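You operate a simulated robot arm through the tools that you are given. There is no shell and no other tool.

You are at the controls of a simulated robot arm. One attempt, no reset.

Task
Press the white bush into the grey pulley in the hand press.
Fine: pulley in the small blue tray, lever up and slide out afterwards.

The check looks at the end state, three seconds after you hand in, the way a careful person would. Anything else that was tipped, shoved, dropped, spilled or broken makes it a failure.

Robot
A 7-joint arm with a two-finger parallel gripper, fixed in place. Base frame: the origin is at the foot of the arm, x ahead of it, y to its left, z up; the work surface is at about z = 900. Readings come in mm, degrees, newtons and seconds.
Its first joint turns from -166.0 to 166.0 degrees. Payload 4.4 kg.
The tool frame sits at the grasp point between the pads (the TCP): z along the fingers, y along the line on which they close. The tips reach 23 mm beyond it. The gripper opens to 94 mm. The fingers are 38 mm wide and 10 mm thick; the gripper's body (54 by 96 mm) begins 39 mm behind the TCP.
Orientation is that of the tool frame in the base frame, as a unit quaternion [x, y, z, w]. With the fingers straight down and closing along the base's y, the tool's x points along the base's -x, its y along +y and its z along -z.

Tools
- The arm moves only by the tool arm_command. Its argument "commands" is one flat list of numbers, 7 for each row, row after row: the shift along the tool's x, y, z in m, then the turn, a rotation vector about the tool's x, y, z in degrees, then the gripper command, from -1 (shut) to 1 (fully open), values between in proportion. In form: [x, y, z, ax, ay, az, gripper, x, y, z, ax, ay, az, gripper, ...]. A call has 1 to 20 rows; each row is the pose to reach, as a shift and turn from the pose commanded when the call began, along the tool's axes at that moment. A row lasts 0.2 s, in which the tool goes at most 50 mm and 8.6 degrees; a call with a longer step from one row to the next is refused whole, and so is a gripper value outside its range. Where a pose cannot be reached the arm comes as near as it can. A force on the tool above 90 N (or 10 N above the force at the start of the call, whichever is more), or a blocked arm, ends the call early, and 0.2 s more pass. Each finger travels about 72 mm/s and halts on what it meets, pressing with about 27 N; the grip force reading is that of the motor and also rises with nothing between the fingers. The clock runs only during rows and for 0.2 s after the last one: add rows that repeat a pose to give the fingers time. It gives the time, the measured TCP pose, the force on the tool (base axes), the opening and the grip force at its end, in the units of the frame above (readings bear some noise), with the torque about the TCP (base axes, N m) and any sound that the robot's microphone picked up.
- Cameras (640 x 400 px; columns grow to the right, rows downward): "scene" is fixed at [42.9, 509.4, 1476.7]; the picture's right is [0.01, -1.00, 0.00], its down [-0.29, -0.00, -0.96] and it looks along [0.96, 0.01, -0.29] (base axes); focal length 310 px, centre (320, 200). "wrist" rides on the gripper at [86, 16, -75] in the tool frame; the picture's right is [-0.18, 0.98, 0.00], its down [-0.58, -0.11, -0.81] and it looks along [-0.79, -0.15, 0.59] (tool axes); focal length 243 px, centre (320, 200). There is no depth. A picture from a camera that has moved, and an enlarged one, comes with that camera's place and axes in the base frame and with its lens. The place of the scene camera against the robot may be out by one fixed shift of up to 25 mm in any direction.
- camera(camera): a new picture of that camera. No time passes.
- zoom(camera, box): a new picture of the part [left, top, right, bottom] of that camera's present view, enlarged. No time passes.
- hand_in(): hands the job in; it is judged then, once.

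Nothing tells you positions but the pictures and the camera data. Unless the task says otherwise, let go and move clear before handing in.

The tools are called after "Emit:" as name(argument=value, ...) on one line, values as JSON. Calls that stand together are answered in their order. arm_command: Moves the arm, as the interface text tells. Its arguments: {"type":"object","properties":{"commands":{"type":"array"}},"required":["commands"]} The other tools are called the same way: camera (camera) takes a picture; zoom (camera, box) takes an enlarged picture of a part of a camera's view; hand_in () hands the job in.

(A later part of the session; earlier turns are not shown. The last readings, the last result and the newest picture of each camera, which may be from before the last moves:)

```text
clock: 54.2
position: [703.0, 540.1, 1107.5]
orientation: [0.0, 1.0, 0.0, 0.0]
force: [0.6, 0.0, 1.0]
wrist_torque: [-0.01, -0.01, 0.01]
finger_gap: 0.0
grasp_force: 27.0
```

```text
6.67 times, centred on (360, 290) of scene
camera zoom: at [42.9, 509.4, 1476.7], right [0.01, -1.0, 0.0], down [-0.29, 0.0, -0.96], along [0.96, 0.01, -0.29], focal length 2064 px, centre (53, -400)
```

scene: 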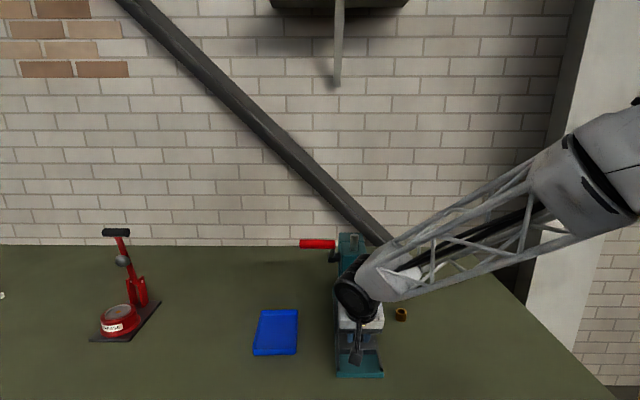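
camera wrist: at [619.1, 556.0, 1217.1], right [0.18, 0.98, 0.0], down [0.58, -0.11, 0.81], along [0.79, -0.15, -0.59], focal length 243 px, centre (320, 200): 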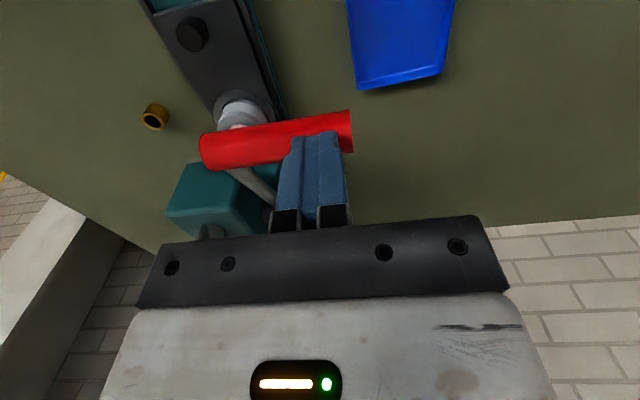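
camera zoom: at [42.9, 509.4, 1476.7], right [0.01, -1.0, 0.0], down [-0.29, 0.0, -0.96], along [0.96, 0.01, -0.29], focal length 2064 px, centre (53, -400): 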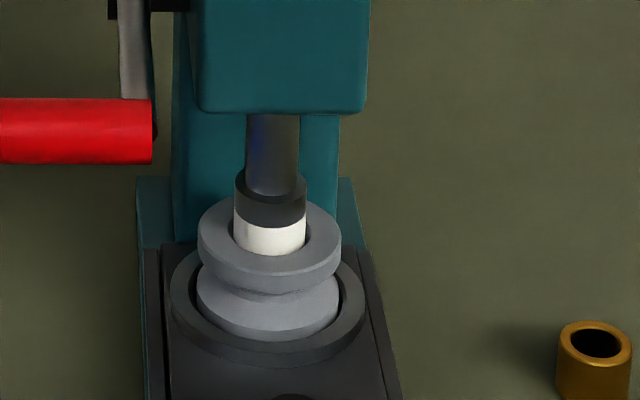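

Emit:
arm_command(commands=[0.0001, 0, 0.0022, 0, 0, 0, -1, 0.0001, 0, 0.0044, 0, 0, 0, -1, 0, 0, 0.0072, 0, 0, 0, -1, 0, 0, 0.0099, 0, 0, 0, -1, -0.0002, 0, 0.0127, 0, 0, 0, -1, -0.0004, 0, 0.0155, 0, 0, 0, -1])

Emit:
zoom(camera="scene", box=[335, 260, 385, 320])

Emit:
camera(camera="wrist")

```text
clock: 55.6
position: [701.6, 540.2, 1094.8]
orientation: [0.0, 1.0, 0.0, 0.0]
force: [0.6, 1.9, 1.6]
wrist_torque: [0.01, 0.03, -0.03]
finger_gap: 0.2
grasp_force: 27.5
```

```text
6.67 times, centred on (360, 290) of scene
camera zoom: at [42.9, 509.4, 1476.7], right [0.01, -1.0, 0.0], down [-0.29, 0.0, -0.96], along [0.96, 0.01, -0.29], focal length 2064 px, centre (53, -400)
```

zoom: 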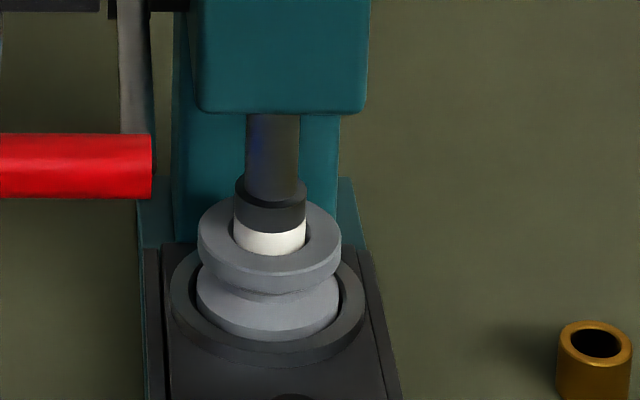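

```text
taken
camera wrist: at [614.6, 555.7, 1168.7], right [0.18, 0.98, 0.0], down [0.58, -0.11, 0.81], along [0.79, -0.15, -0.59], focal length 243 px, centre (320, 200)
```

wrist: 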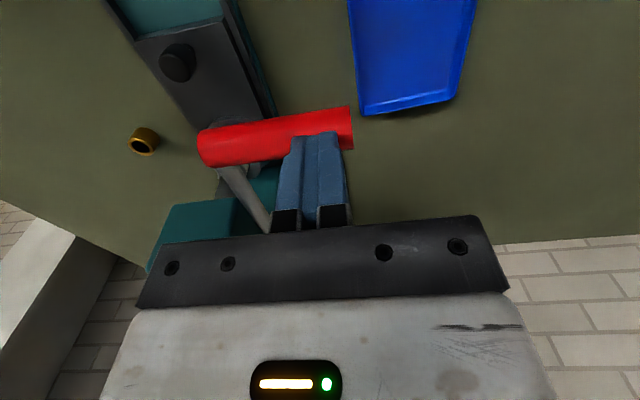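

The bush is being driven in steadily, with its top down about 10 mm. I'll continue.

Emit:
arm_command(commands=[-0.0003, 0, 0.0028, 0, 0, 0, -1, -0.0006, 0, 0.0055, 0, 0, 0, -1, -0.001, 0, 0.0083, 0, 0, 0, -1, -0.0014, 0, 0.011, 0, 0, 0, -1, -0.002, 0, 0.0137, 0, 0, 0, -1, -0.0025, 0, 0.0164, 0, 0, 0, -1])

Emit:
zoom(camera="scene", box=[335, 260, 385, 320])

```text
clock: 57.0
position: [705.2, 540.3, 1077.9]
orientation: [0.0, 1.0, -0.001, 0.0]
force: [-0.1, 0.4, 0.0]
wrist_torque: [0.03, 0.0, 0.0]
finger_gap: 0.0
grasp_force: 27.0
```

```text
6.67 times, centred on (360, 290) of scene
camera zoom: at [42.9, 509.4, 1476.7], right [0.01, -1.0, 0.0], down [-0.29, 0.0, -0.96], along [0.96, 0.01, -0.29], focal length 2064 px, centre (53, -400)
```

zoom: 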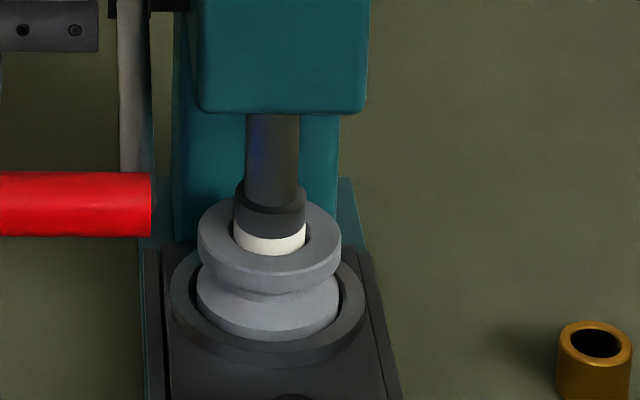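

Emit:
arm_command(commands=[-0.0007, 0, 0.0027, 0, 0, 0, -1, -0.0013, 0, 0.0054, 0, 0, 0, -1, -0.0021, 0, 0.0081, 0, 0, 0, -1, -0.0029, 0, 0.0107, 0, 0, 0, -1, -0.0038, 0, 0.0133, 0, 0, 0, -1, -0.0047, 0, 0.0159, 0, 0, 0, -1])

Emit:
zoom(camera="scene", box=[335, 260, 385, 320])

Emit:
zoom(camera="scene", box=[260, 190, 420, 340])

```text
clock: 58.4
position: [709.6, 540.3, 1061.1]
orientation: [0.0, 1.0, 0.0, 0.001]
force: [0.3, 0.4, 1.1]
wrist_torque: [-0.02, 0.01, -0.02]
finger_gap: 0.1
grasp_force: 27.5
```

```text
6.67 times, centred on (360, 290) of scene
camera zoom: at [42.9, 509.4, 1476.7], right [0.01, -1.0, 0.0], down [-0.29, 0.0, -0.96], along [0.96, 0.01, -0.29], focal length 2064 px, centre (53, -400)
```

zoom: 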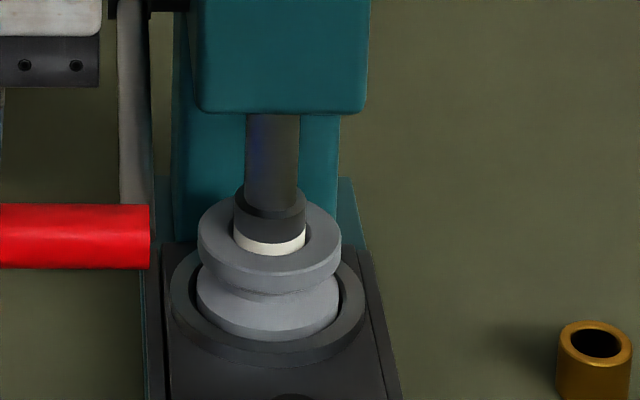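

```text
2.67 times, centred on (340, 265) of scene
camera zoom: at [42.9, 509.4, 1476.7], right [0.01, -1.0, 0.0], down [-0.29, 0.0, -0.96], along [0.96, 0.01, -0.29], focal length 825 px, centre (267, 27)
```

zoom: 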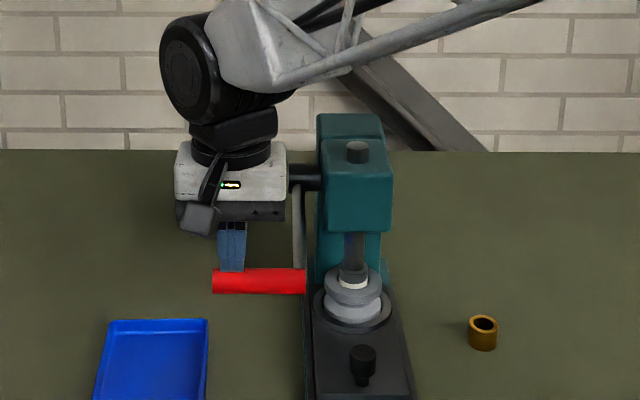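

Emit:
arm_command(commands=[-0.001, 0, 0.0026, 0, 0, 0, -1, -0.002, 0, 0.0052, 0, 0, 0, -1, -0.0031, 0, 0.0078, 0, 0, 0, -1, -0.0042, 0, 0.0103, 0, 0, 0, -1, -0.0054, 0, 0.0128, 0, 0, 0, -1, -0.0066, 0, 0.0152, 0, 0, 0, -1])

Emit:
zoom(camera="scene", box=[335, 260, 385, 320])

```text
clock: 59.8
position: [715.0, 540.2, 1046.2]
orientation: [0.0, 1.0, 0.001, 0.0]
force: [-0.3, 0.9, -0.2]
wrist_torque: [0.02, 0.01, 0.02]
finger_gap: 0.1
grasp_force: 26.8
```

```text
6.67 times, centred on (360, 290) of scene
camera zoom: at [42.9, 509.4, 1476.7], right [0.01, -1.0, 0.0], down [-0.29, 0.0, -0.96], along [0.96, 0.01, -0.29], focal length 2064 px, centre (53, -400)
```

zoom: 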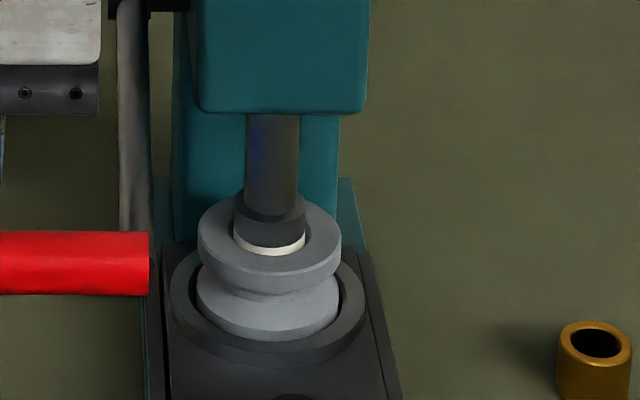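

Emit:
arm_command(commands=[-0.0014, 0, 0.0025, 0, 0, 0, -1, -0.0027, 0, 0.0049, 0, 0, 0, -1, -0.0042, 0, 0.0073, 0, 0, 0, -1, -0.0056, 0, 0.0096, 0, 0, 0, -1, -0.0071, 0, 0.0119, 0, 0, 0, -1, -0.0087, 0, 0.0142, 0, 0, 0, -1])

Emit:
zoom(camera="scene", box=[335, 260, 385, 320])

Emit:
camera(camera="wrist")

```text
clock: 61.2
position: [724.4, 540.5, 1036.1]
orientation: [0.001, 1.0, 0.001, 0.001]
force: [-12.9, -3.6, 23.1]
wrist_torque: [-0.13, 0.48, -0.02]
finger_gap: 0.1
grasp_force: 26.9
```

```text
6.67 times, centred on (360, 290) of scene
camera zoom: at [42.9, 509.4, 1476.7], right [0.01, -1.0, 0.0], down [-0.29, 0.0, -0.96], along [0.96, 0.01, -0.29], focal length 2064 px, centre (53, -400)
```

zoom: 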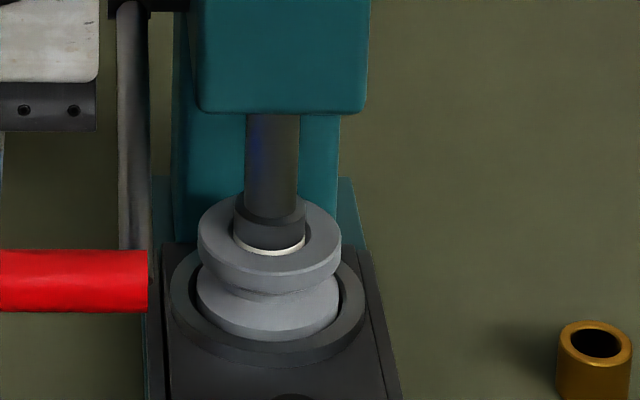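

```text
taken
camera wrist: at [636.8, 556.4, 1109.1], right [0.18, 0.98, 0.0], down [0.58, -0.11, 0.81], along [0.79, -0.15, -0.59], focal length 243 px, centre (320, 200)
```

wrist: 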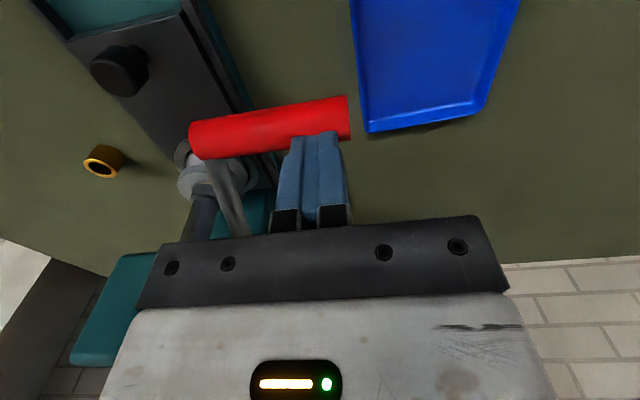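

Resistance has started, at about 23 N on the handle, with the bush top close to the pulley face. I'll keep pressing to see whether it seats further.

Emit:
arm_command(commands=[-0.001, 0, 0.0015, 0, 0, 0, -1, -0.0021, 0, 0.003, 0, 0, 0, -1, -0.0032, 0, 0.0045, 0, 0, 0, -1, -0.0032, 0, 0.0045, 0, 0, 0, -1])

Emit:
zoom(camera="scene", box=[335, 260, 385, 320])

Emit:
zoom(camera="scene", box=[345, 280, 370, 310])

```text
clock: 62.2
position: [728.6, 541.8, 1035.8]
orientation: [0.0, 1.0, 0.002, 0.003]
force: [0.4, 1.6, 8.2]
wrist_torque: [0.01, 0.11, -0.01]
finger_gap: 0.0
grasp_force: 26.4
stopped in row 4: the force on the tool passed its limit at 92 N (the readings are from after the stop); the commanded pose is now the measured one
```

```text
6.67 times, centred on (360, 290) of scene
camera zoom: at [42.9, 509.4, 1476.7], right [0.01, -1.0, 0.0], down [-0.29, 0.0, -0.96], along [0.96, 0.01, -0.29], focal length 2064 px, centre (53, -400)
```

zoom: 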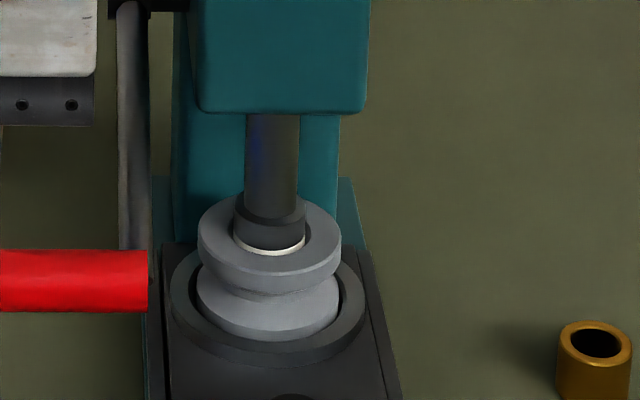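

```text
13.33 times, centred on (358, 295) of scene
camera zoom: at [42.9, 509.4, 1476.7], right [0.01, -1.0, 0.0], down [-0.29, 0.0, -0.96], along [0.96, 0.01, -0.29], focal length 4127 px, centre (-180, -1067)
```

zoom: 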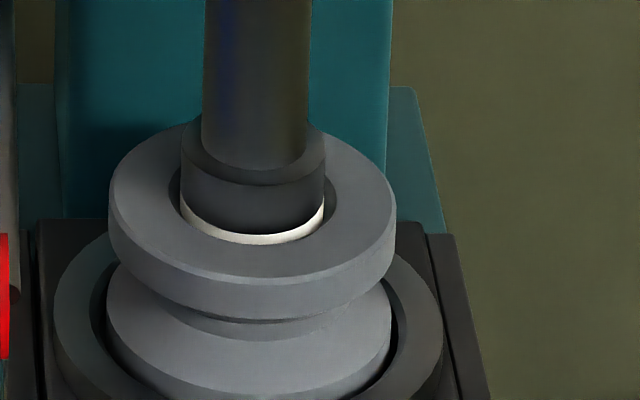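

The press has hit a hard stop with no more lever travel at about 92 N, and the bush top is now flush with the pulley face. I'll lift off, turn the gripper 90° so it can straddle the handle, and raise the lever.

Emit:
arm_command(commands=[0.001, 0, -0.015, 0, 0, 0, -1, 0.003, 0, -0.045, 0, 0, 0, -1, 0.004, 0, -0.085, 0, 0, 0, -1, 0.004, 0, -0.095, 0, 0, 8.2, 0, 0.004, 0, -0.095, 0, 0, 16.4, 0, 0.004, 0, -0.095, 0, 0, 24.6, 0, 0.004, 0, -0.095, 0, 0, 32.8, 0, 0.004, 0, -0.095, 0, 0, 41, 0, 0.004, 0, -0.095, 0, 0, 49.2, 0, 0.004, 0, -0.095, 0, 0, 57.4, 0, 0.004, 0, -0.095, 0, 0, 65.6, 0, 0.004, 0, -0.095, 0, 0, 73.8, 0, 0.004, 0, -0.095, 0, 0, 82, 0, 0.004, 0, -0.095, 0, 0, 90, 0, 0.004, 0, -0.095, 0, 0, 90, 0])

Emit:
camera(camera="wrist")

Emit:
zoom(camera="scene", box=[260, 190, 420, 340])

```text
clock: 65.4
position: [726.0, 540.4, 1128.6]
orientation: [0.708, 0.706, 0.004, 0.0]
force: [0.6, 0.2, 0.2]
wrist_torque: [0.01, -0.01, 0.05]
finger_gap: 47.0
grasp_force: 0.1
```

```text
taken
camera wrist: at [739.1, 626.8, 1203.7], right [0.98, -0.19, 0.0], down [-0.11, -0.59, 0.8], along [-0.15, -0.79, -0.6], focal length 243 px, centre (320, 200)
```

wrist: 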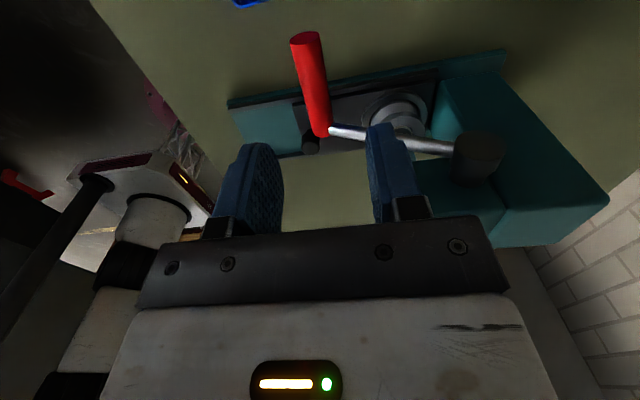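

```text
2.67 times, centred on (340, 265) of scene
camera zoom: at [42.9, 509.4, 1476.7], right [0.01, -1.0, 0.0], down [-0.29, 0.0, -0.96], along [0.96, 0.01, -0.29], focal length 825 px, centre (267, 27)
```

zoom: 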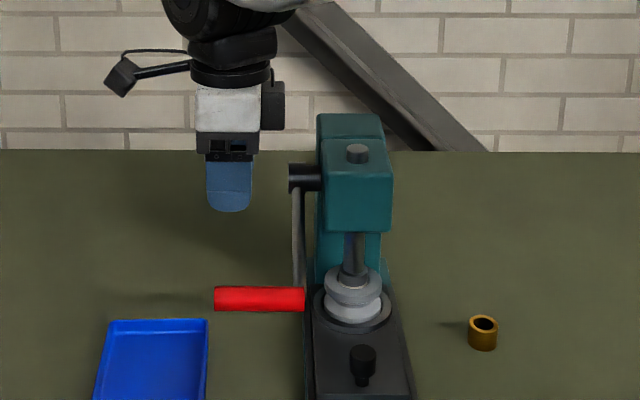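

The lever stays down where I left it, with the handle at about (717, 470–558, 1003). I'll descend with open fingers straddling it, pausing first to check.

Emit:
arm_command(commands=[-0.003, -0.0022, 0.025, 0, 0, 0, 0, -0.006, -0.0044, 0.05, 0, 0, 0, 0, -0.009, -0.0065, 0.08, 0, 0, 0, 0, -0.009, -0.0065, 0.08, 0, 0, 0, 0])

Emit:
camera(camera="wrist")

```text
clock: 66.4
position: [717.1, 532.4, 1049.0]
orientation: [0.707, 0.707, 0.004, 0.0]
force: [0.5, -0.3, 0.3]
wrist_torque: [-0.01, -0.01, -0.01]
finger_gap: 46.8
grasp_force: 0.2
```

```text
taken
camera wrist: at [731.8, 618.1, 1123.7], right [0.98, -0.18, 0.0], down [-0.11, -0.59, 0.8], along [-0.15, -0.79, -0.6], focal length 243 px, centre (320, 200)
```

wrist: 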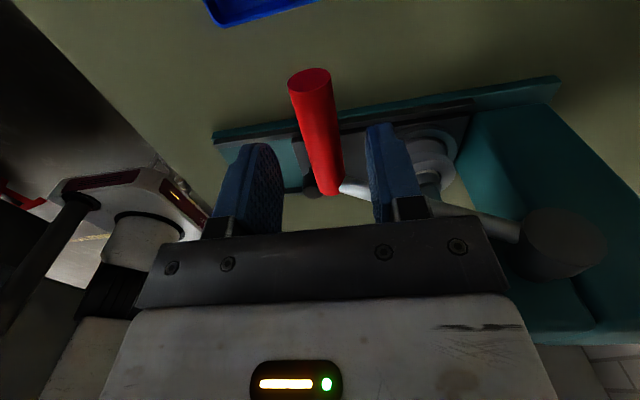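

The handle is centred between the fingers. I'll descend and grip it.

Emit:
arm_command(commands=[0, 0, 0.015, 0, 0, 0, 0, 0, 0, 0.03, 0, 0, 0, 0, 0, 0, 0.044, 0, 0, 0, 0, 0, 0, 0.044, 0, 0, 0, -0.3, 0, 0, 0.044, 0, 0, 0, -1, 0, 0, 0.044, 0, 0, 0, -1, 0, 0, 0.044, 0, 0, 0, -1])

Emit:
camera(camera="wrist")

```text
clock: 68.0
position: [716.0, 532.3, 1004.2]
orientation: [0.707, 0.707, 0.002, 0.0]
force: [-41.6, -8.3, 3.8]
wrist_torque: [-0.26, 0.16, -0.01]
finger_gap: 22.7
grasp_force: 45.2
```

```text
taken
camera wrist: at [731.0, 618.5, 1078.5], right [0.98, -0.18, 0.0], down [-0.11, -0.58, 0.8], along [-0.15, -0.79, -0.6], focal length 243 px, centre (320, 200)
```

wrist: 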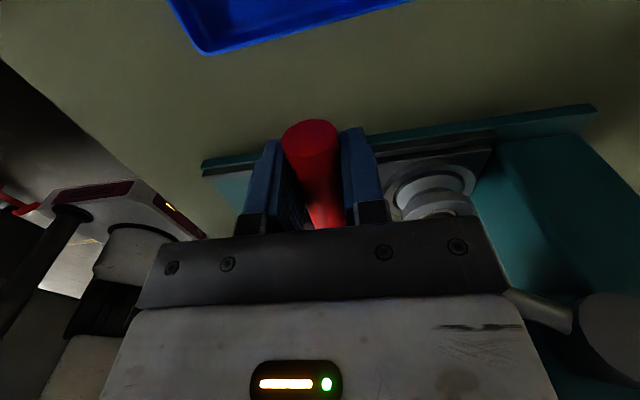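

The handle is gripped but with about 42 N of sideways preload. I'll shift slightly toward −x to relieve it before lifting.

Emit:
arm_command(commands=[0, -0.001, 0, 0, 0, 0, -1, 0, -0.002, 0, 0, 0, 0, -1])

```text
clock: 68.6
position: [715.9, 533.1, 1004.6]
orientation: [0.707, 0.707, 0.003, 0.001]
force: [-18.2, -10.4, -10.0]
wrist_torque: [-0.48, 0.12, 0.18]
finger_gap: 22.6
grasp_force: 44.8
```

That moved the force by about 12 N/mm, so a few millimetres of arc mismatch is tolerable. I'll start lifting along the arc.

Emit:
arm_command(commands=[0, -0.0015, 0, 0, 0, 0, -1, 0, -0.0034, -0.0037, 0, 0, 0, -1, 0, -0.0052, -0.0074, 0, 0, 0, -1, 0, -0.0075, -0.0126, 0, 0, 0, -1, 0, -0.0095, -0.0179, 0, 0, 0, -1])

Emit:
camera(camera="wrist")

Emit:
zoom(camera="scene", box=[260, 190, 420, 340])

```text
clock: 69.8
position: [707.6, 532.3, 1023.4]
orientation: [0.708, 0.707, 0.005, 0.0]
force: [15.5, -1.6, 0.3]
wrist_torque: [0.1, 0.23, 0.06]
finger_gap: 22.5
grasp_force: 45.3
```

```text
taken
camera wrist: at [721.9, 618.4, 1098.6], right [0.98, -0.18, 0.01], down [-0.11, -0.59, 0.8], along [-0.14, -0.79, -0.6], focal length 243 px, centre (320, 200)
```

wrist: 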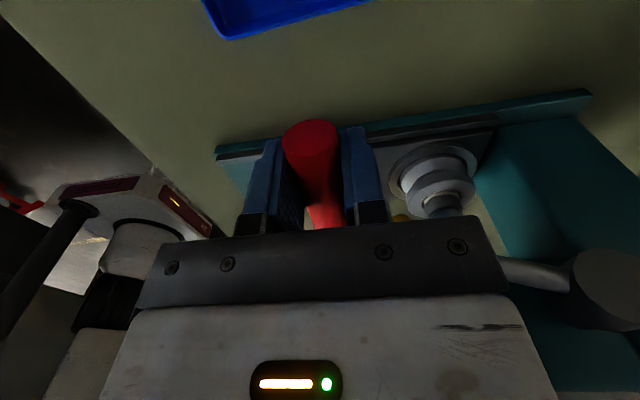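

```text
2.67 times, centred on (340, 265) of scene
camera zoom: at [42.9, 509.4, 1476.7], right [0.01, -1.0, 0.0], down [-0.29, 0.0, -0.96], along [0.96, 0.01, -0.29], focal length 825 px, centre (267, 27)
```

zoom: 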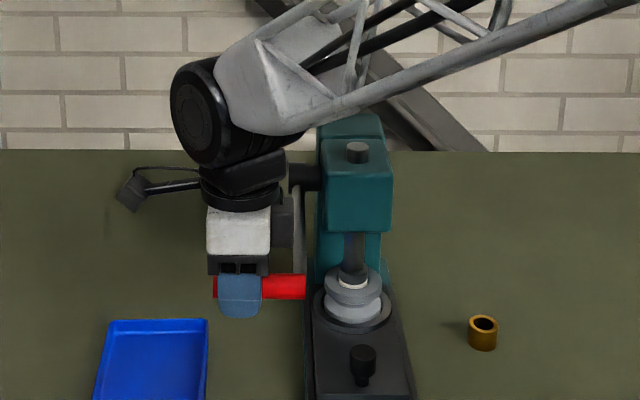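

The lever is coming up and the forces stay modest. I'll continue along the arc.

Emit:
arm_command(commands=[0, -0.0009, -0.0054, 0, 0, 0, -1, 0, -0.0025, -0.0108, 0, 0, 0, -1, 0, -0.0038, -0.0164, 0, 0, 0, -1, 0, -0.0049, -0.022, 0, 0, 0, -1, 0, -0.0058, -0.0276, 0, 0, 0, -1, 0, -0.0064, -0.0332, 0, 0, 0, -1])

Emit:
camera(camera="wrist")

```text
clock: 71.2
position: [700.1, 533.8, 1057.3]
orientation: [0.707, 0.707, 0.004, 0.0]
force: [28.1, -6.0, -4.7]
wrist_torque: [-0.31, 0.32, 0.03]
finger_gap: 22.4
grasp_force: 44.9
```

```text
taken
camera wrist: at [714.8, 618.6, 1130.5], right [0.98, -0.18, 0.0], down [-0.11, -0.58, 0.8], along [-0.15, -0.79, -0.6], focal length 243 px, centre (320, 200)
```

wrist: 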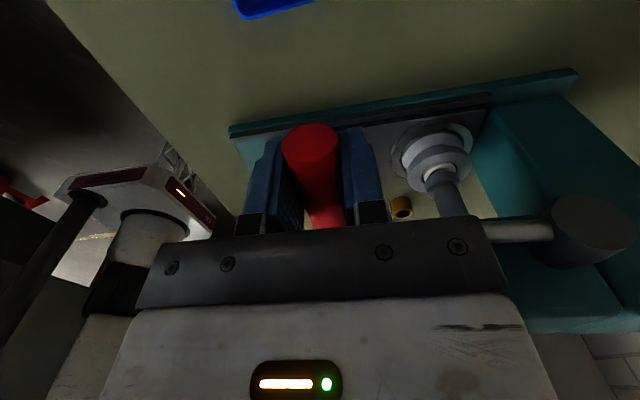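

Emit:
arm_command(commands=[0, 0.0016, -0.004, 0, 0, 0, -1, 0, 0.0016, -0.0085, 0, 0, 0, -1, 0, 0.0014, -0.0151, 0, 0, 0, -1, 0, 0.0016, -0.0217, 0, 0, 0, -1, 0, 0.0021, -0.0284, 0, 0, 0, -1, 0, 0.003, -0.035, 0, 0, 0, -1, 0, 0.0042, -0.0415, 0, 0, 0, -1])

Emit:
camera(camera="wrist")

```text
clock: 72.8
position: [702.3, 532.9, 1098.1]
orientation: [0.707, 0.707, 0.005, 0.0]
force: [-20.7, 14.3, 0.3]
wrist_torque: [0.34, 0.29, -0.03]
finger_gap: 22.7
grasp_force: 45.2
```

```text
taken
camera wrist: at [717.7, 618.5, 1173.1], right [0.98, -0.18, 0.01], down [-0.11, -0.59, 0.8], along [-0.14, -0.79, -0.6], focal length 243 px, centre (320, 200)
```

wrist: 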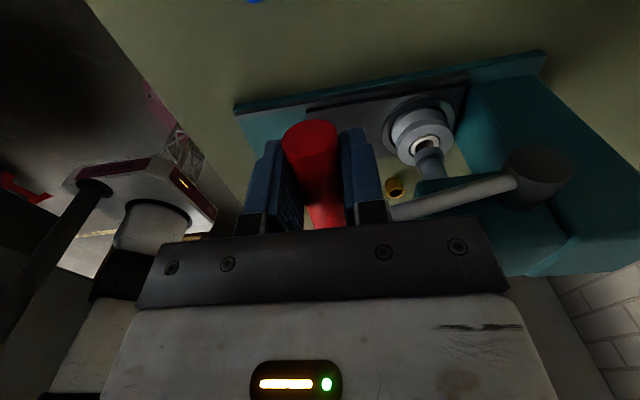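

Emit:
arm_command(commands=[0, -0.0005, -0.0042, 0, 0, 0, -1, 0, 0.0007, -0.0083, 0, 0, 0, -1, 0, 0.003, -0.0147, 0, 0, 0, -1, 0, 0.0056, -0.021, 0, 0, 0, -1, 0, 0.0085, -0.0272, 0, 0, 0, -1, 0, 0.0118, -0.0332, 0, 0, 0, -1])

Emit:
camera(camera="wrist")

```text
clock: 74.2
position: [714.2, 532.3, 1133.3]
orientation: [0.707, 0.708, 0.004, 0.001]
force: [-28.2, -15.9, 10.2]
wrist_torque: [-0.26, 0.48, 0.09]
finger_gap: 22.6
grasp_force: 45.1
```

```text
taken
camera wrist: at [729.6, 617.6, 1207.4], right [0.98, -0.18, 0.01], down [-0.11, -0.59, 0.8], along [-0.14, -0.79, -0.6], focal length 243 px, centre (320, 200)
```

wrist: 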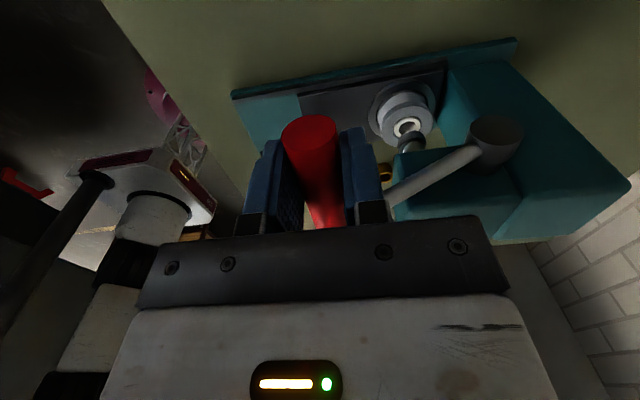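

Emit:
arm_command(commands=[0, -0.0012, -0.002, 0, 0, 0, -1, 0, 0.0005, -0.0047, 0, 0, 0, -1, 0, 0.0022, -0.0075, 0, 0, 0, -1, 0, 0.0042, -0.0103, 0, 0, 0, -1, 0, 0.0062, -0.0131, 0, 0, 0, -1, 0, 0.0082, -0.0158, 0, 0, 0, -1, 0, 0.01, -0.018, 0, 0, 0, -1])

Emit:
camera(camera="wrist")

Emit:
zoom(camera="scene", box=[260, 190, 420, 340])

```text
clock: 75.8
position: [725.5, 532.3, 1149.9]
orientation: [0.707, 0.707, 0.004, 0.0]
force: [-26.0, -13.7, 12.1]
wrist_torque: [-0.39, 0.55, -0.07]
finger_gap: 22.6
grasp_force: 45.6
```

```text
taken
camera wrist: at [739.4, 618.0, 1224.5], right [0.98, -0.18, 0.01], down [-0.11, -0.59, 0.8], along [-0.14, -0.79, -0.6], focal length 243 px, centre (320, 200)
```

wrist: 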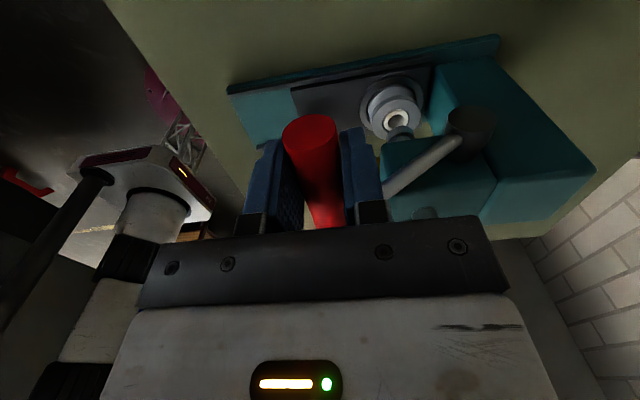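

```text
2.67 times, centred on (340, 265) of scene
camera zoom: at [42.9, 509.4, 1476.7], right [0.01, -1.0, 0.0], down [-0.29, 0.0, -0.96], along [0.96, 0.01, -0.29], focal length 825 px, centre (267, 27)
```

zoom: 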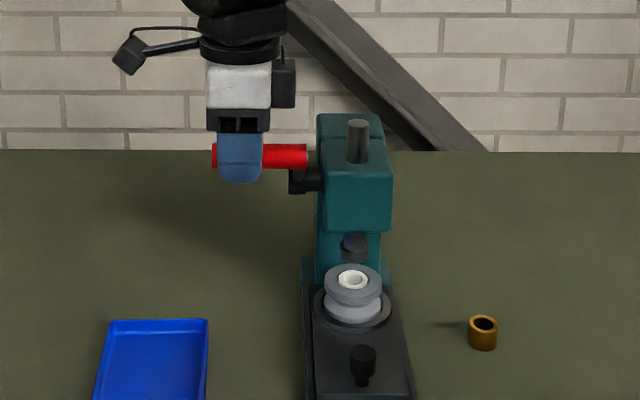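

The lever is almost up, with the handle at about z 1145 against 1152 originally. I'll bring it the last few millimetres.

Emit:
arm_command(commands=[0, 0.001, -0.003, 0, 0, 0, -1, 0, 0.0025, -0.006, 0, 0, 0, -1, 0, 0.0045, -0.0085, 0, 0, 0, -1, 0, 0.006, -0.0105, 0, 0, 0, -1])

Emit:
camera(camera="wrist")

Emit:
zoom(camera="scene", box=[300, 225, 380, 275])

```text
clock: 76.8
position: [731.9, 531.9, 1159.1]
orientation: [0.707, 0.707, 0.004, 0.0]
force: [-7.7, -1.5, -2.6]
wrist_torque: [0.4, 0.27, 0.0]
finger_gap: 22.5
grasp_force: 45.0
```

```text
taken
camera wrist: at [746.1, 618.1, 1233.7], right [0.98, -0.18, 0.0], down [-0.11, -0.58, 0.8], along [-0.15, -0.79, -0.6], focal length 243 px, centre (320, 200)
```

wrist: 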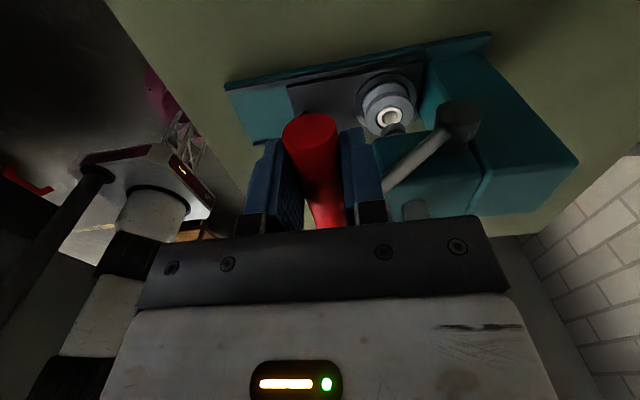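

```text
8.00 times, centred on (340, 250) of scene
camera zoom: at [42.9, 509.4, 1476.7], right [0.01, -1.0, 0.0], down [-0.29, 0.0, -0.96], along [0.96, 0.01, -0.29], focal length 2476 px, centre (160, -200)
```

zoom: 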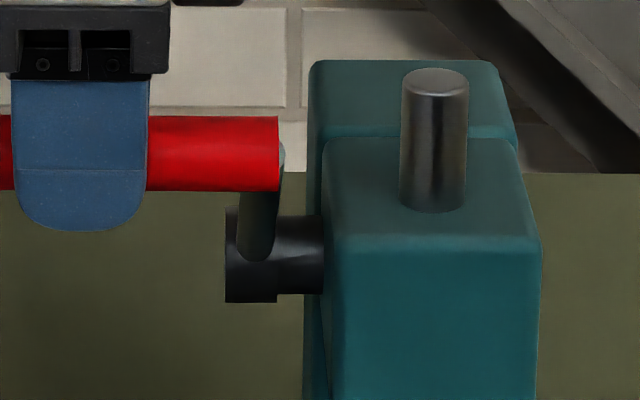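

The lever is exactly back at its original up position. I'll release the handle and rise straight up.

Emit:
arm_command(commands=[0, 0, 0, 0, 0, 0, -0.45, 0, 0, 0, 0, 0, 0, -0.35, 0, 0, 0, 0, 0, 0, -0.1, 0, 0, 0, 0, 0, 0, -0.1, 0, 0, -0.02, 0, 0, 0, -0.1, 0, 0, -0.05, 0, 0, 0, -0.1, 0, 0, -0.08, 0, 0, 0, 0])

Emit:
zoom(camera="scene", box=[300, 225, 380, 275])

Emit:
zoom(camera="scene", box=[335, 260, 385, 320])

```text
clock: 78.4
position: [731.8, 533.6, 1238.2]
orientation: [0.707, 0.708, 0.003, 0.001]
force: [0.4, -1.0, 0.1]
wrist_torque: [0.01, 0.0, -0.03]
finger_gap: 47.1
grasp_force: 0.0
```

```text
8.00 times, centred on (340, 250) of scene
camera zoom: at [42.9, 509.4, 1476.7], right [0.01, -1.0, 0.0], down [-0.29, 0.0, -0.96], along [0.96, 0.01, -0.29], focal length 2476 px, centre (160, -200)
```

zoom: 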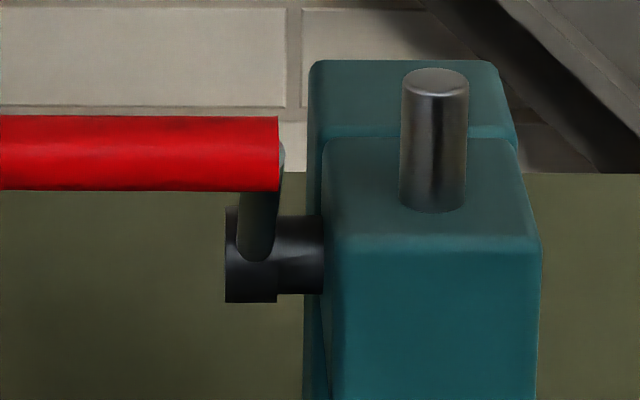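

```text
6.67 times, centred on (360, 290) of scene
camera zoom: at [42.9, 509.4, 1476.7], right [0.01, -1.0, 0.0], down [-0.29, 0.0, -0.96], along [0.96, 0.01, -0.29], focal length 2064 px, centre (53, -400)
```

zoom: 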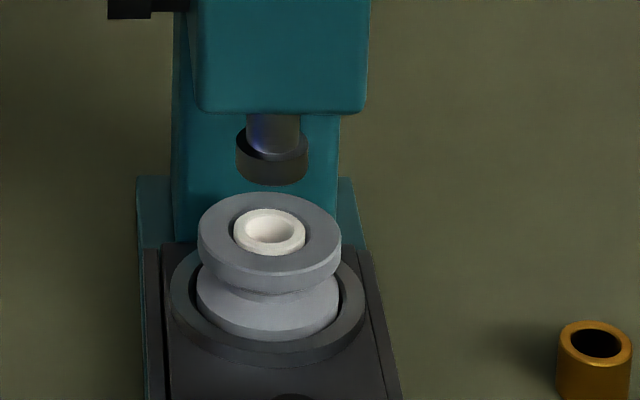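

The lever stays up and the bush sits flush in the pulley bore. Now I'll pull the slide out by hooking closed fingers behind the knob, since gripping it bound up earlier. First I'll swing back to the front.

Emit:
arm_command(commands=[-0.0094, -0.0102, 0.0, 0, 0, -8.2, -1, -0.0187, -0.0204, 0.0, 0, 0, -16.4, -1, -0.0281, -0.0305, 0.002, 0, 0, -24.6, -1, -0.0375, -0.0407, 0.005, 0, 0, -32.8, -1, -0.0468, -0.0509, 0.01, 0, 0, -41, -1, -0.0562, -0.0611, 0.015, 0, 0, -49.2, -1, -0.0655, -0.0713, 0.02, 0, 0, -57.4, -1, -0.0749, -0.0815, 0.025, 0, 0, -65.6, -1, -0.0843, -0.0916, 0.03, 0, 0, -73.8, -1, -0.0936, -0.1018, 0.034, 0, 0, -82, -1, -0.103, -0.112, 0.038, 0, 0, -90, -1, -0.103, -0.112, 0.038, 0, 0, -90, -1])

Emit:
camera(camera="wrist")

```text
clock: 81.0
position: [619.2, 429.5, 1200.8]
orientation: [-0.001, 1.0, 0.003, 0.002]
force: [0.5, 0.3, -0.8]
wrist_torque: [0.0, -0.05, 0.03]
finger_gap: 0.0
grasp_force: 27.0
```

```text
taken
camera wrist: at [530.5, 443.6, 1273.9], right [0.18, 0.98, 0.01], down [0.58, -0.11, 0.81], along [0.8, -0.14, -0.59], focal length 243 px, centre (320, 200)
```

wrist: 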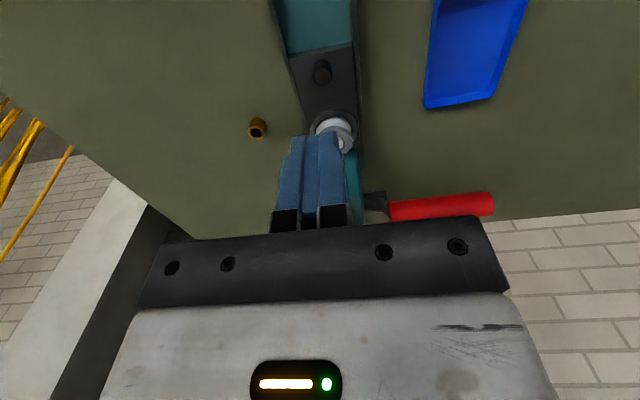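

Emit:
arm_command(commands=[-0.0047, -0.0015, 0.0198, 0, -7, 0, -1, -0.0094, -0.003, 0.0396, 0, -14, 0, -1, -0.0141, -0.0046, 0.0594, 0, -21, 0, -1, -0.0188, -0.0061, 0.0792, 0, -28, 0, -1, -0.0235, -0.0076, 0.099, 0, -35, 0, -1, -0.0235, -0.0076, 0.099, 0, -35, 0, -1])

Emit:
camera(camera="wrist")

Emit:
zoom(camera="scene", box=[290, 220, 420, 380])

```text
clock: 82.4
position: [643.2, 422.7, 1101.5]
orientation: [0.002, 0.953, 0.002, 0.304]
force: [0.8, -0.4, -0.2]
wrist_torque: [0.01, 0.03, 0.01]
finger_gap: 0.0
grasp_force: 27.1
```

```text
taken
camera wrist: at [527.8, 437.5, 1112.0], right [0.15, 0.98, 0.11], down [0.01, -0.11, 0.99], along [0.99, -0.15, -0.02], focal length 243 px, centre (320, 200)
```

wrist: 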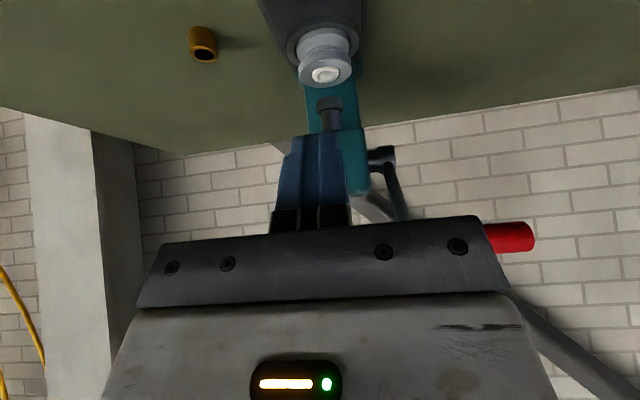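

```text
2.50 times, centred on (355, 300) of scene
camera zoom: at [42.9, 509.4, 1476.7], right [0.01, -1.0, 0.0], down [-0.29, 0.0, -0.96], along [0.96, 0.01, -0.29], focal length 774 px, centre (232, -50)
```

zoom: 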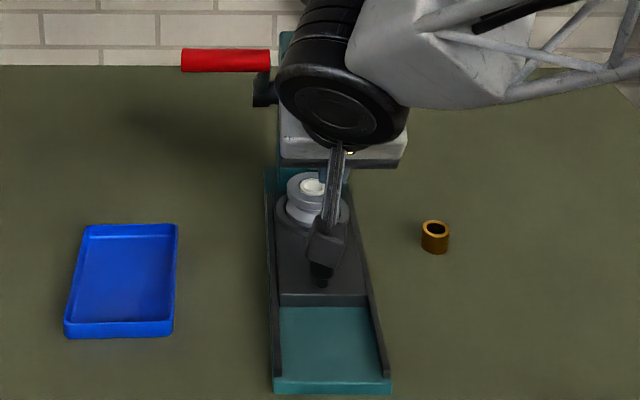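

I'm in front at 35° tilt. I'll move along the tool axis to slip the fingertips in behind the knob, stopping short to check.

Emit:
arm_command(commands=[0.0028, -0.0008, 0.0292, 0, 0, 0, -1, 0.0055, -0.0015, 0.0583, 0, 0, 0, -1, 0.0055, -0.0015, 0.0833, 0, 0, 0, -1, 0.0055, -0.0015, 0.1083, 0, 0, 0, -1, 0.0055, -0.0015, 0.1283, 0, 0, 0, -1, 0.0055, -0.0015, 0.1283, 0, 0, 0, -1])

Emit:
camera(camera="wrist")

Emit:
zoom(camera="wrist", box=[220, 30, 420, 230])

Emit:
zoom(camera="scene", box=[310, 230, 400, 350])

```text
clock: 83.8
position: [711.0, 419.8, 992.5]
orientation: [0.001, 0.953, 0.002, 0.303]
force: [0.5, -0.1, -0.2]
wrist_torque: [0.0, -0.01, 0.0]
finger_gap: 0.3
grasp_force: 26.9
```

```text
taken
camera wrist: at [596.3, 436.3, 1003.5], right [0.15, 0.98, 0.11], down [0.01, -0.11, 0.99], along [0.99, -0.15, -0.03], focal length 243 px, centre (320, 200)
```

wrist: 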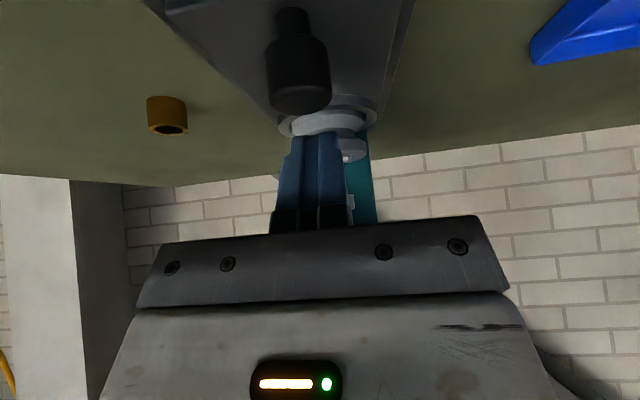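

```text
2.00 times, centred on (320, 130) of wrist
camera zoom: at [596.3, 436.3, 1003.5], right [0.15, 0.98, 0.11], down [0.01, -0.11, 0.99], along [0.99, -0.15, -0.03], focal length 485 px, centre (320, 340)
```

zoom: 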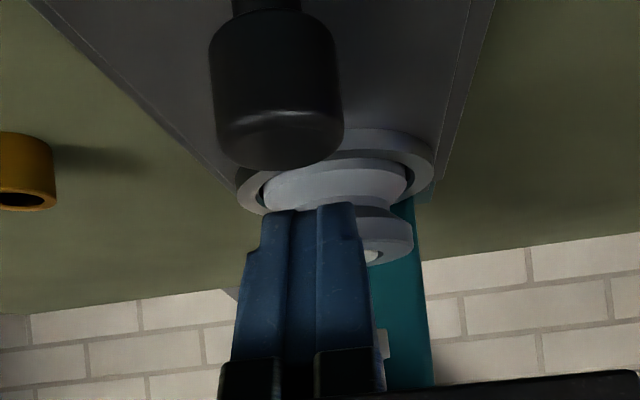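

```text
3.33 times, centred on (355, 290) of scene
camera zoom: at [42.9, 509.4, 1476.7], right [0.01, -1.0, 0.0], down [-0.29, 0.0, -0.96], along [0.96, 0.01, -0.29], focal length 1032 px, centre (203, -100)
```

zoom: 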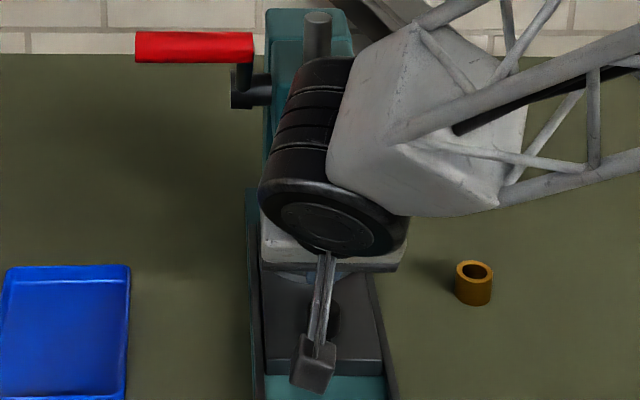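

The fingertips are just past the knob's rear edge with about 6 mm clearance. I'll slide down behind it.

Emit:
arm_command(commands=[0, 0, 0.01, 0, 0, 0, -1, 0, 0, 0.02, 0, 0, 0, -1, 0, 0, 0.029, 0, 0, 0, -1, 0, 0, 0.029, 0, 0, 0, -1])

Emit:
zoom(camera="wrist", box=[220, 30, 420, 230])

```text
clock: 84.8
position: [729.1, 421.1, 969.6]
orientation: [0.0, 0.953, 0.002, 0.304]
force: [0.3, 1.0, 0.7]
wrist_torque: [0.0, 0.02, 0.01]
finger_gap: 0.0
grasp_force: 27.1
```

```text
2.00 times, centred on (320, 130) of wrist
camera zoom: at [614.5, 436.7, 979.3], right [0.15, 0.98, 0.11], down [0.01, -0.11, 0.99], along [0.99, -0.15, -0.03], focal length 485 px, centre (320, 340)
```

zoom: 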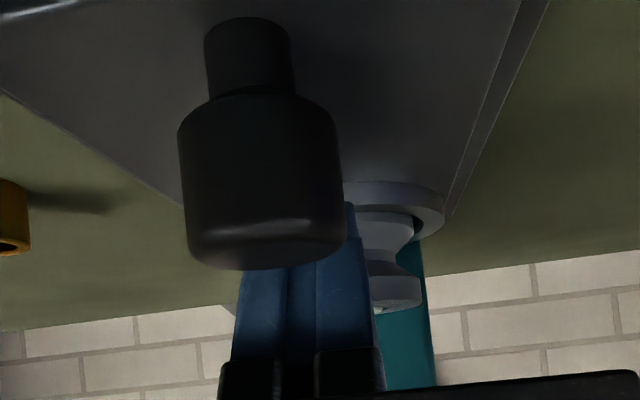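

The fingers are behind the knob. I'll drag in −x in gentle steps.

Emit:
arm_command(commands=[0.0024, 0, -0.0017, 0, 0, 0, -1, 0.0049, 0, -0.0035, 0, 0, 0, -1, 0.0073, 0, -0.0052, 0, 0, 0, -1, 0.0098, 0, -0.0069, 0, 0, 0, -1, 0.0122, 0, -0.0087, 0, 0, 0, -1, 0.0147, 0, -0.0104, 0, 0, 0, -1, 0.0171, 0, -0.0122, 0, 0, 0, -1, 0.0196, 0, -0.0139, 0, 0, 0, -1])

Emit:
zoom(camera="wrist", box=[220, 0, 440, 230])

Emit:
zoom(camera="scene", box=[310, 230, 400, 380])

```text
clock: 86.6
position: [706.7, 422.5, 970.0]
orientation: [0.001, 0.953, 0.002, 0.303]
force: [1.4, -2.7, 2.4]
wrist_torque: [-0.02, -0.01, 0.06]
finger_gap: 0.2
grasp_force: 27.9
```

```text
1.74 times, centred on (330, 115) of wrist
camera zoom: at [591.2, 436.8, 980.2], right [0.15, 0.98, 0.11], down [0.01, -0.11, 0.99], along [0.99, -0.15, -0.03], focal length 422 px, centre (303, 348)
```

zoom: 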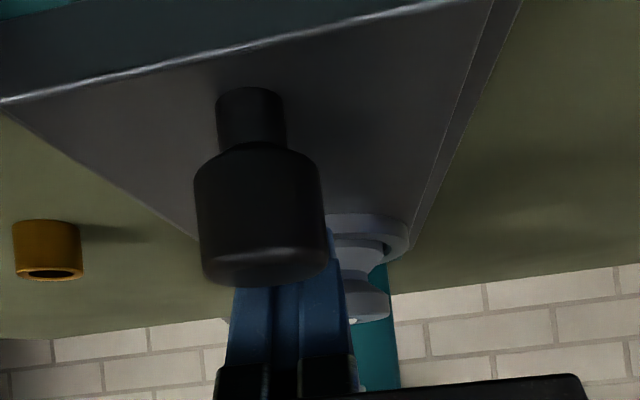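

```text
2.67 times, centred on (355, 305) of scene
camera zoom: at [42.9, 509.4, 1476.7], right [0.01, -1.0, 0.0], down [-0.29, 0.0, -0.96], along [0.96, 0.01, -0.29], focal length 825 px, centre (227, -80)
```

zoom: 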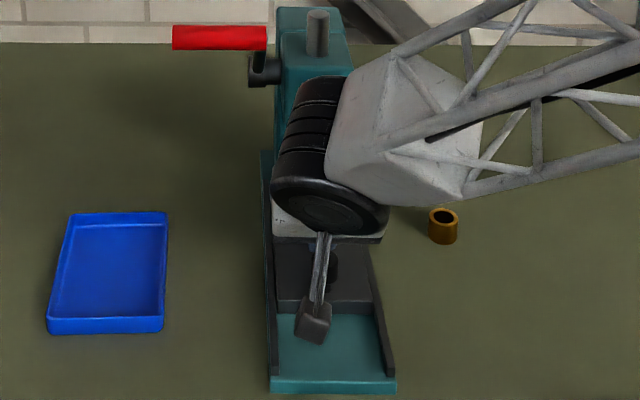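

The slide is coming out freely and has moved about 14 mm. I'll continue.

Emit:
arm_command(commands=[0.0024, 0, -0.0017, 0, 0, 0, -1, 0.0049, 0, -0.0035, 0, 0, 0, -1, 0.0073, 0, -0.0052, 0, 0, 0, -1, 0.0098, 0, -0.0069, 0, 0, 0, -1, 0.0122, 0, -0.0087, 0, 0, 0, -1, 0.0147, 0, -0.0104, 0, 0, 0, -1, 0.0171, 0, -0.0122, 0, 0, 0, -1, 0.0196, 0, -0.0139, 0, 0, 0, -1, 0.022, 0, -0.0156, 0, 0, 0, -1, 0.0245, 0, -0.0174, 0, 0, 0, -1, 0.0269, 0, -0.0191, 0, 0, 0, -1, 0.0293, 0, -0.0208, 0, 0, 0, -1, 0.0318, 0, -0.0226, 0, 0, 0, -1, 0.0334, 0, -0.0237, 0, 0, 0, -1])

Emit:
zoom(camera="wrist", box=[220, 0, 440, 230])

```text
clock: 89.6
position: [664.8, 421.4, 969.0]
orientation: [0.0, 0.953, 0.003, 0.304]
force: [1.5, -0.8, 1.3]
wrist_torque: [-0.02, 0.01, -0.01]
finger_gap: 0.0
grasp_force: 27.1
```

```text
1.74 times, centred on (330, 115) of wrist
camera zoom: at [549.8, 436.6, 980.3], right [0.15, 0.98, 0.11], down [0.01, -0.11, 0.99], along [0.99, -0.15, -0.03], focal length 422 px, centre (303, 348)
```

zoom: 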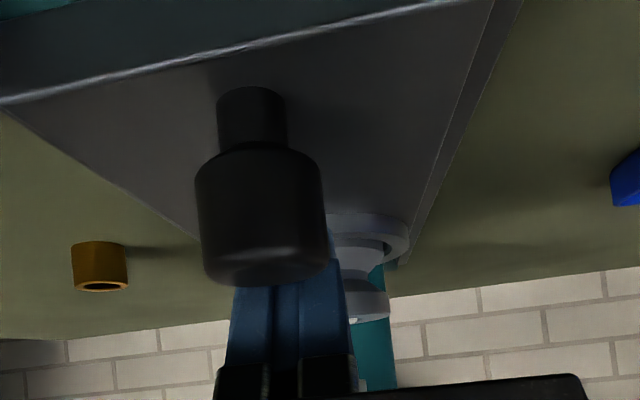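

Emit:
arm_command(commands=[0.0008, 0, -0.0006, 0, 0, 0, -1, 0.0016, 0, -0.0012, 0, 0, 0, -1, 0.0024, 0, -0.0017, 0, 0, 0, -1, 0.0033, 0, -0.0023, 0, 0, 0, -1, 0.0041, 0, -0.0029, 0, 0, 0, -1, 0.0049, 0, -0.0035, 0, 0, 0, -1])

Emit:
camera(camera="wrist")

```text
clock: 91.0
position: [659.1, 421.3, 968.9]
orientation: [0.001, 0.953, 0.002, 0.303]
force: [0.0, 0.4, 0.0]
wrist_torque: [0.0, 0.01, -0.01]
finger_gap: 0.2
grasp_force: 26.7
```

```text
taken
camera wrist: at [544.2, 436.7, 980.3], right [0.15, 0.98, 0.11], down [0.01, -0.11, 0.99], along [0.99, -0.15, -0.03], focal length 243 px, centre (320, 200)
```

wrist: 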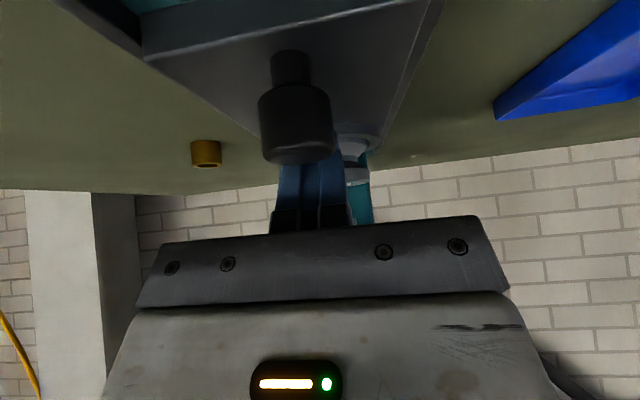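

No stop felt yet. I'll continue a few more millimetres.

Emit:
arm_command(commands=[0.0008, 0, -0.0006, 0, 0, 0, -1, 0.0016, 0, -0.0012, 0, 0, 0, -1, 0.0024, 0, -0.0017, 0, 0, 0, -1, 0.0033, 0, -0.0023, 0, 0, 0, -1])

Emit:
zoom(camera="wrist", box=[220, 0, 440, 230])

```text
clock: 92.0
position: [653.9, 422.2, 968.9]
orientation: [0.001, 0.953, 0.002, 0.303]
force: [1.1, -0.5, 3.0]
wrist_torque: [-0.01, 0.07, -0.01]
finger_gap: 0.0
grasp_force: 26.5
```

```text
1.74 times, centred on (330, 115) of wrist
camera zoom: at [539.6, 436.6, 980.0], right [0.15, 0.98, 0.11], down [0.01, -0.11, 0.99], along [0.99, -0.15, -0.03], focal length 422 px, centre (303, 348)
```

zoom: 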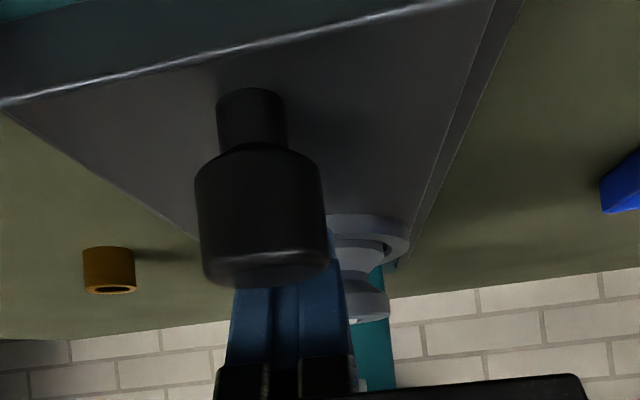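

The slide is past where it bound earlier, with its front edge at about x 606, so the true out-stop is further. I'll continue gently.

Emit:
arm_command(commands=[0.0016, 0, -0.0012, 0, 0, 0, -1, 0.0033, 0, -0.0023, 0, 0, 0, -1, 0.0049, 0, -0.0035, 0, 0, 0, -1, 0.0065, 0, -0.0046, 0, 0, 0, -1, 0.0082, 0, -0.0058, 0, 0, 0, -1])

Emit:
zoom(camera="wrist", box=[220, 0, 440, 230])

Emit:
zoom(camera="scene", box=[310, 230, 400, 380])

```text
clock: 93.2
position: [643.9, 421.3, 968.3]
orientation: [0.001, 0.953, 0.002, 0.303]
force: [1.9, -0.6, 0.7]
wrist_torque: [-0.03, -0.02, 0.03]
finger_gap: 0.0
grasp_force: 27.2
```

```text
1.74 times, centred on (330, 115) of wrist
camera zoom: at [529.6, 436.3, 980.4], right [0.15, 0.98, 0.11], down [0.01, -0.11, 0.99], along [0.99, -0.15, -0.03], focal length 422 px, centre (303, 348)
```

zoom: 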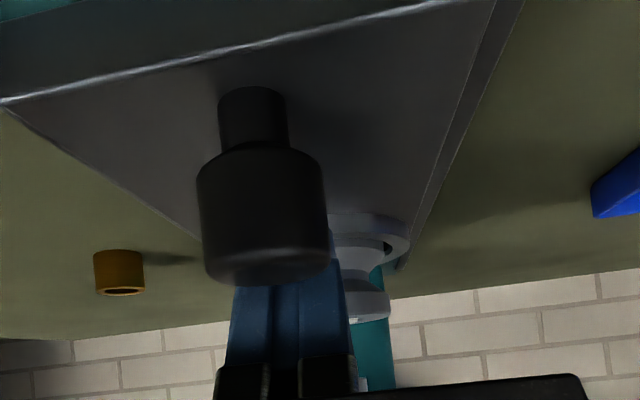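

```text
2.67 times, centred on (355, 305) of scene
camera zoom: at [42.9, 509.4, 1476.7], right [0.01, -1.0, 0.0], down [-0.29, 0.0, -0.96], along [0.96, 0.01, -0.29], focal length 825 px, centre (227, -80)
```

zoom: 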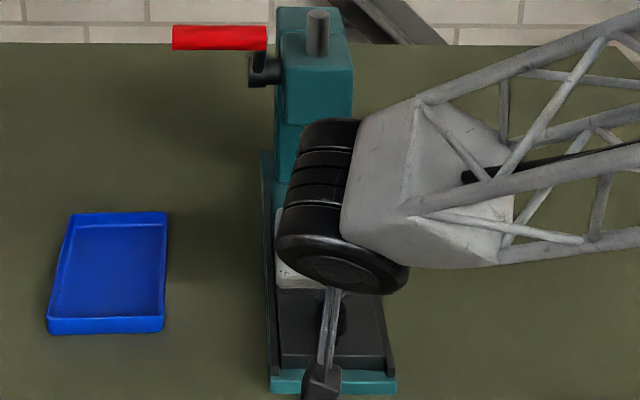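

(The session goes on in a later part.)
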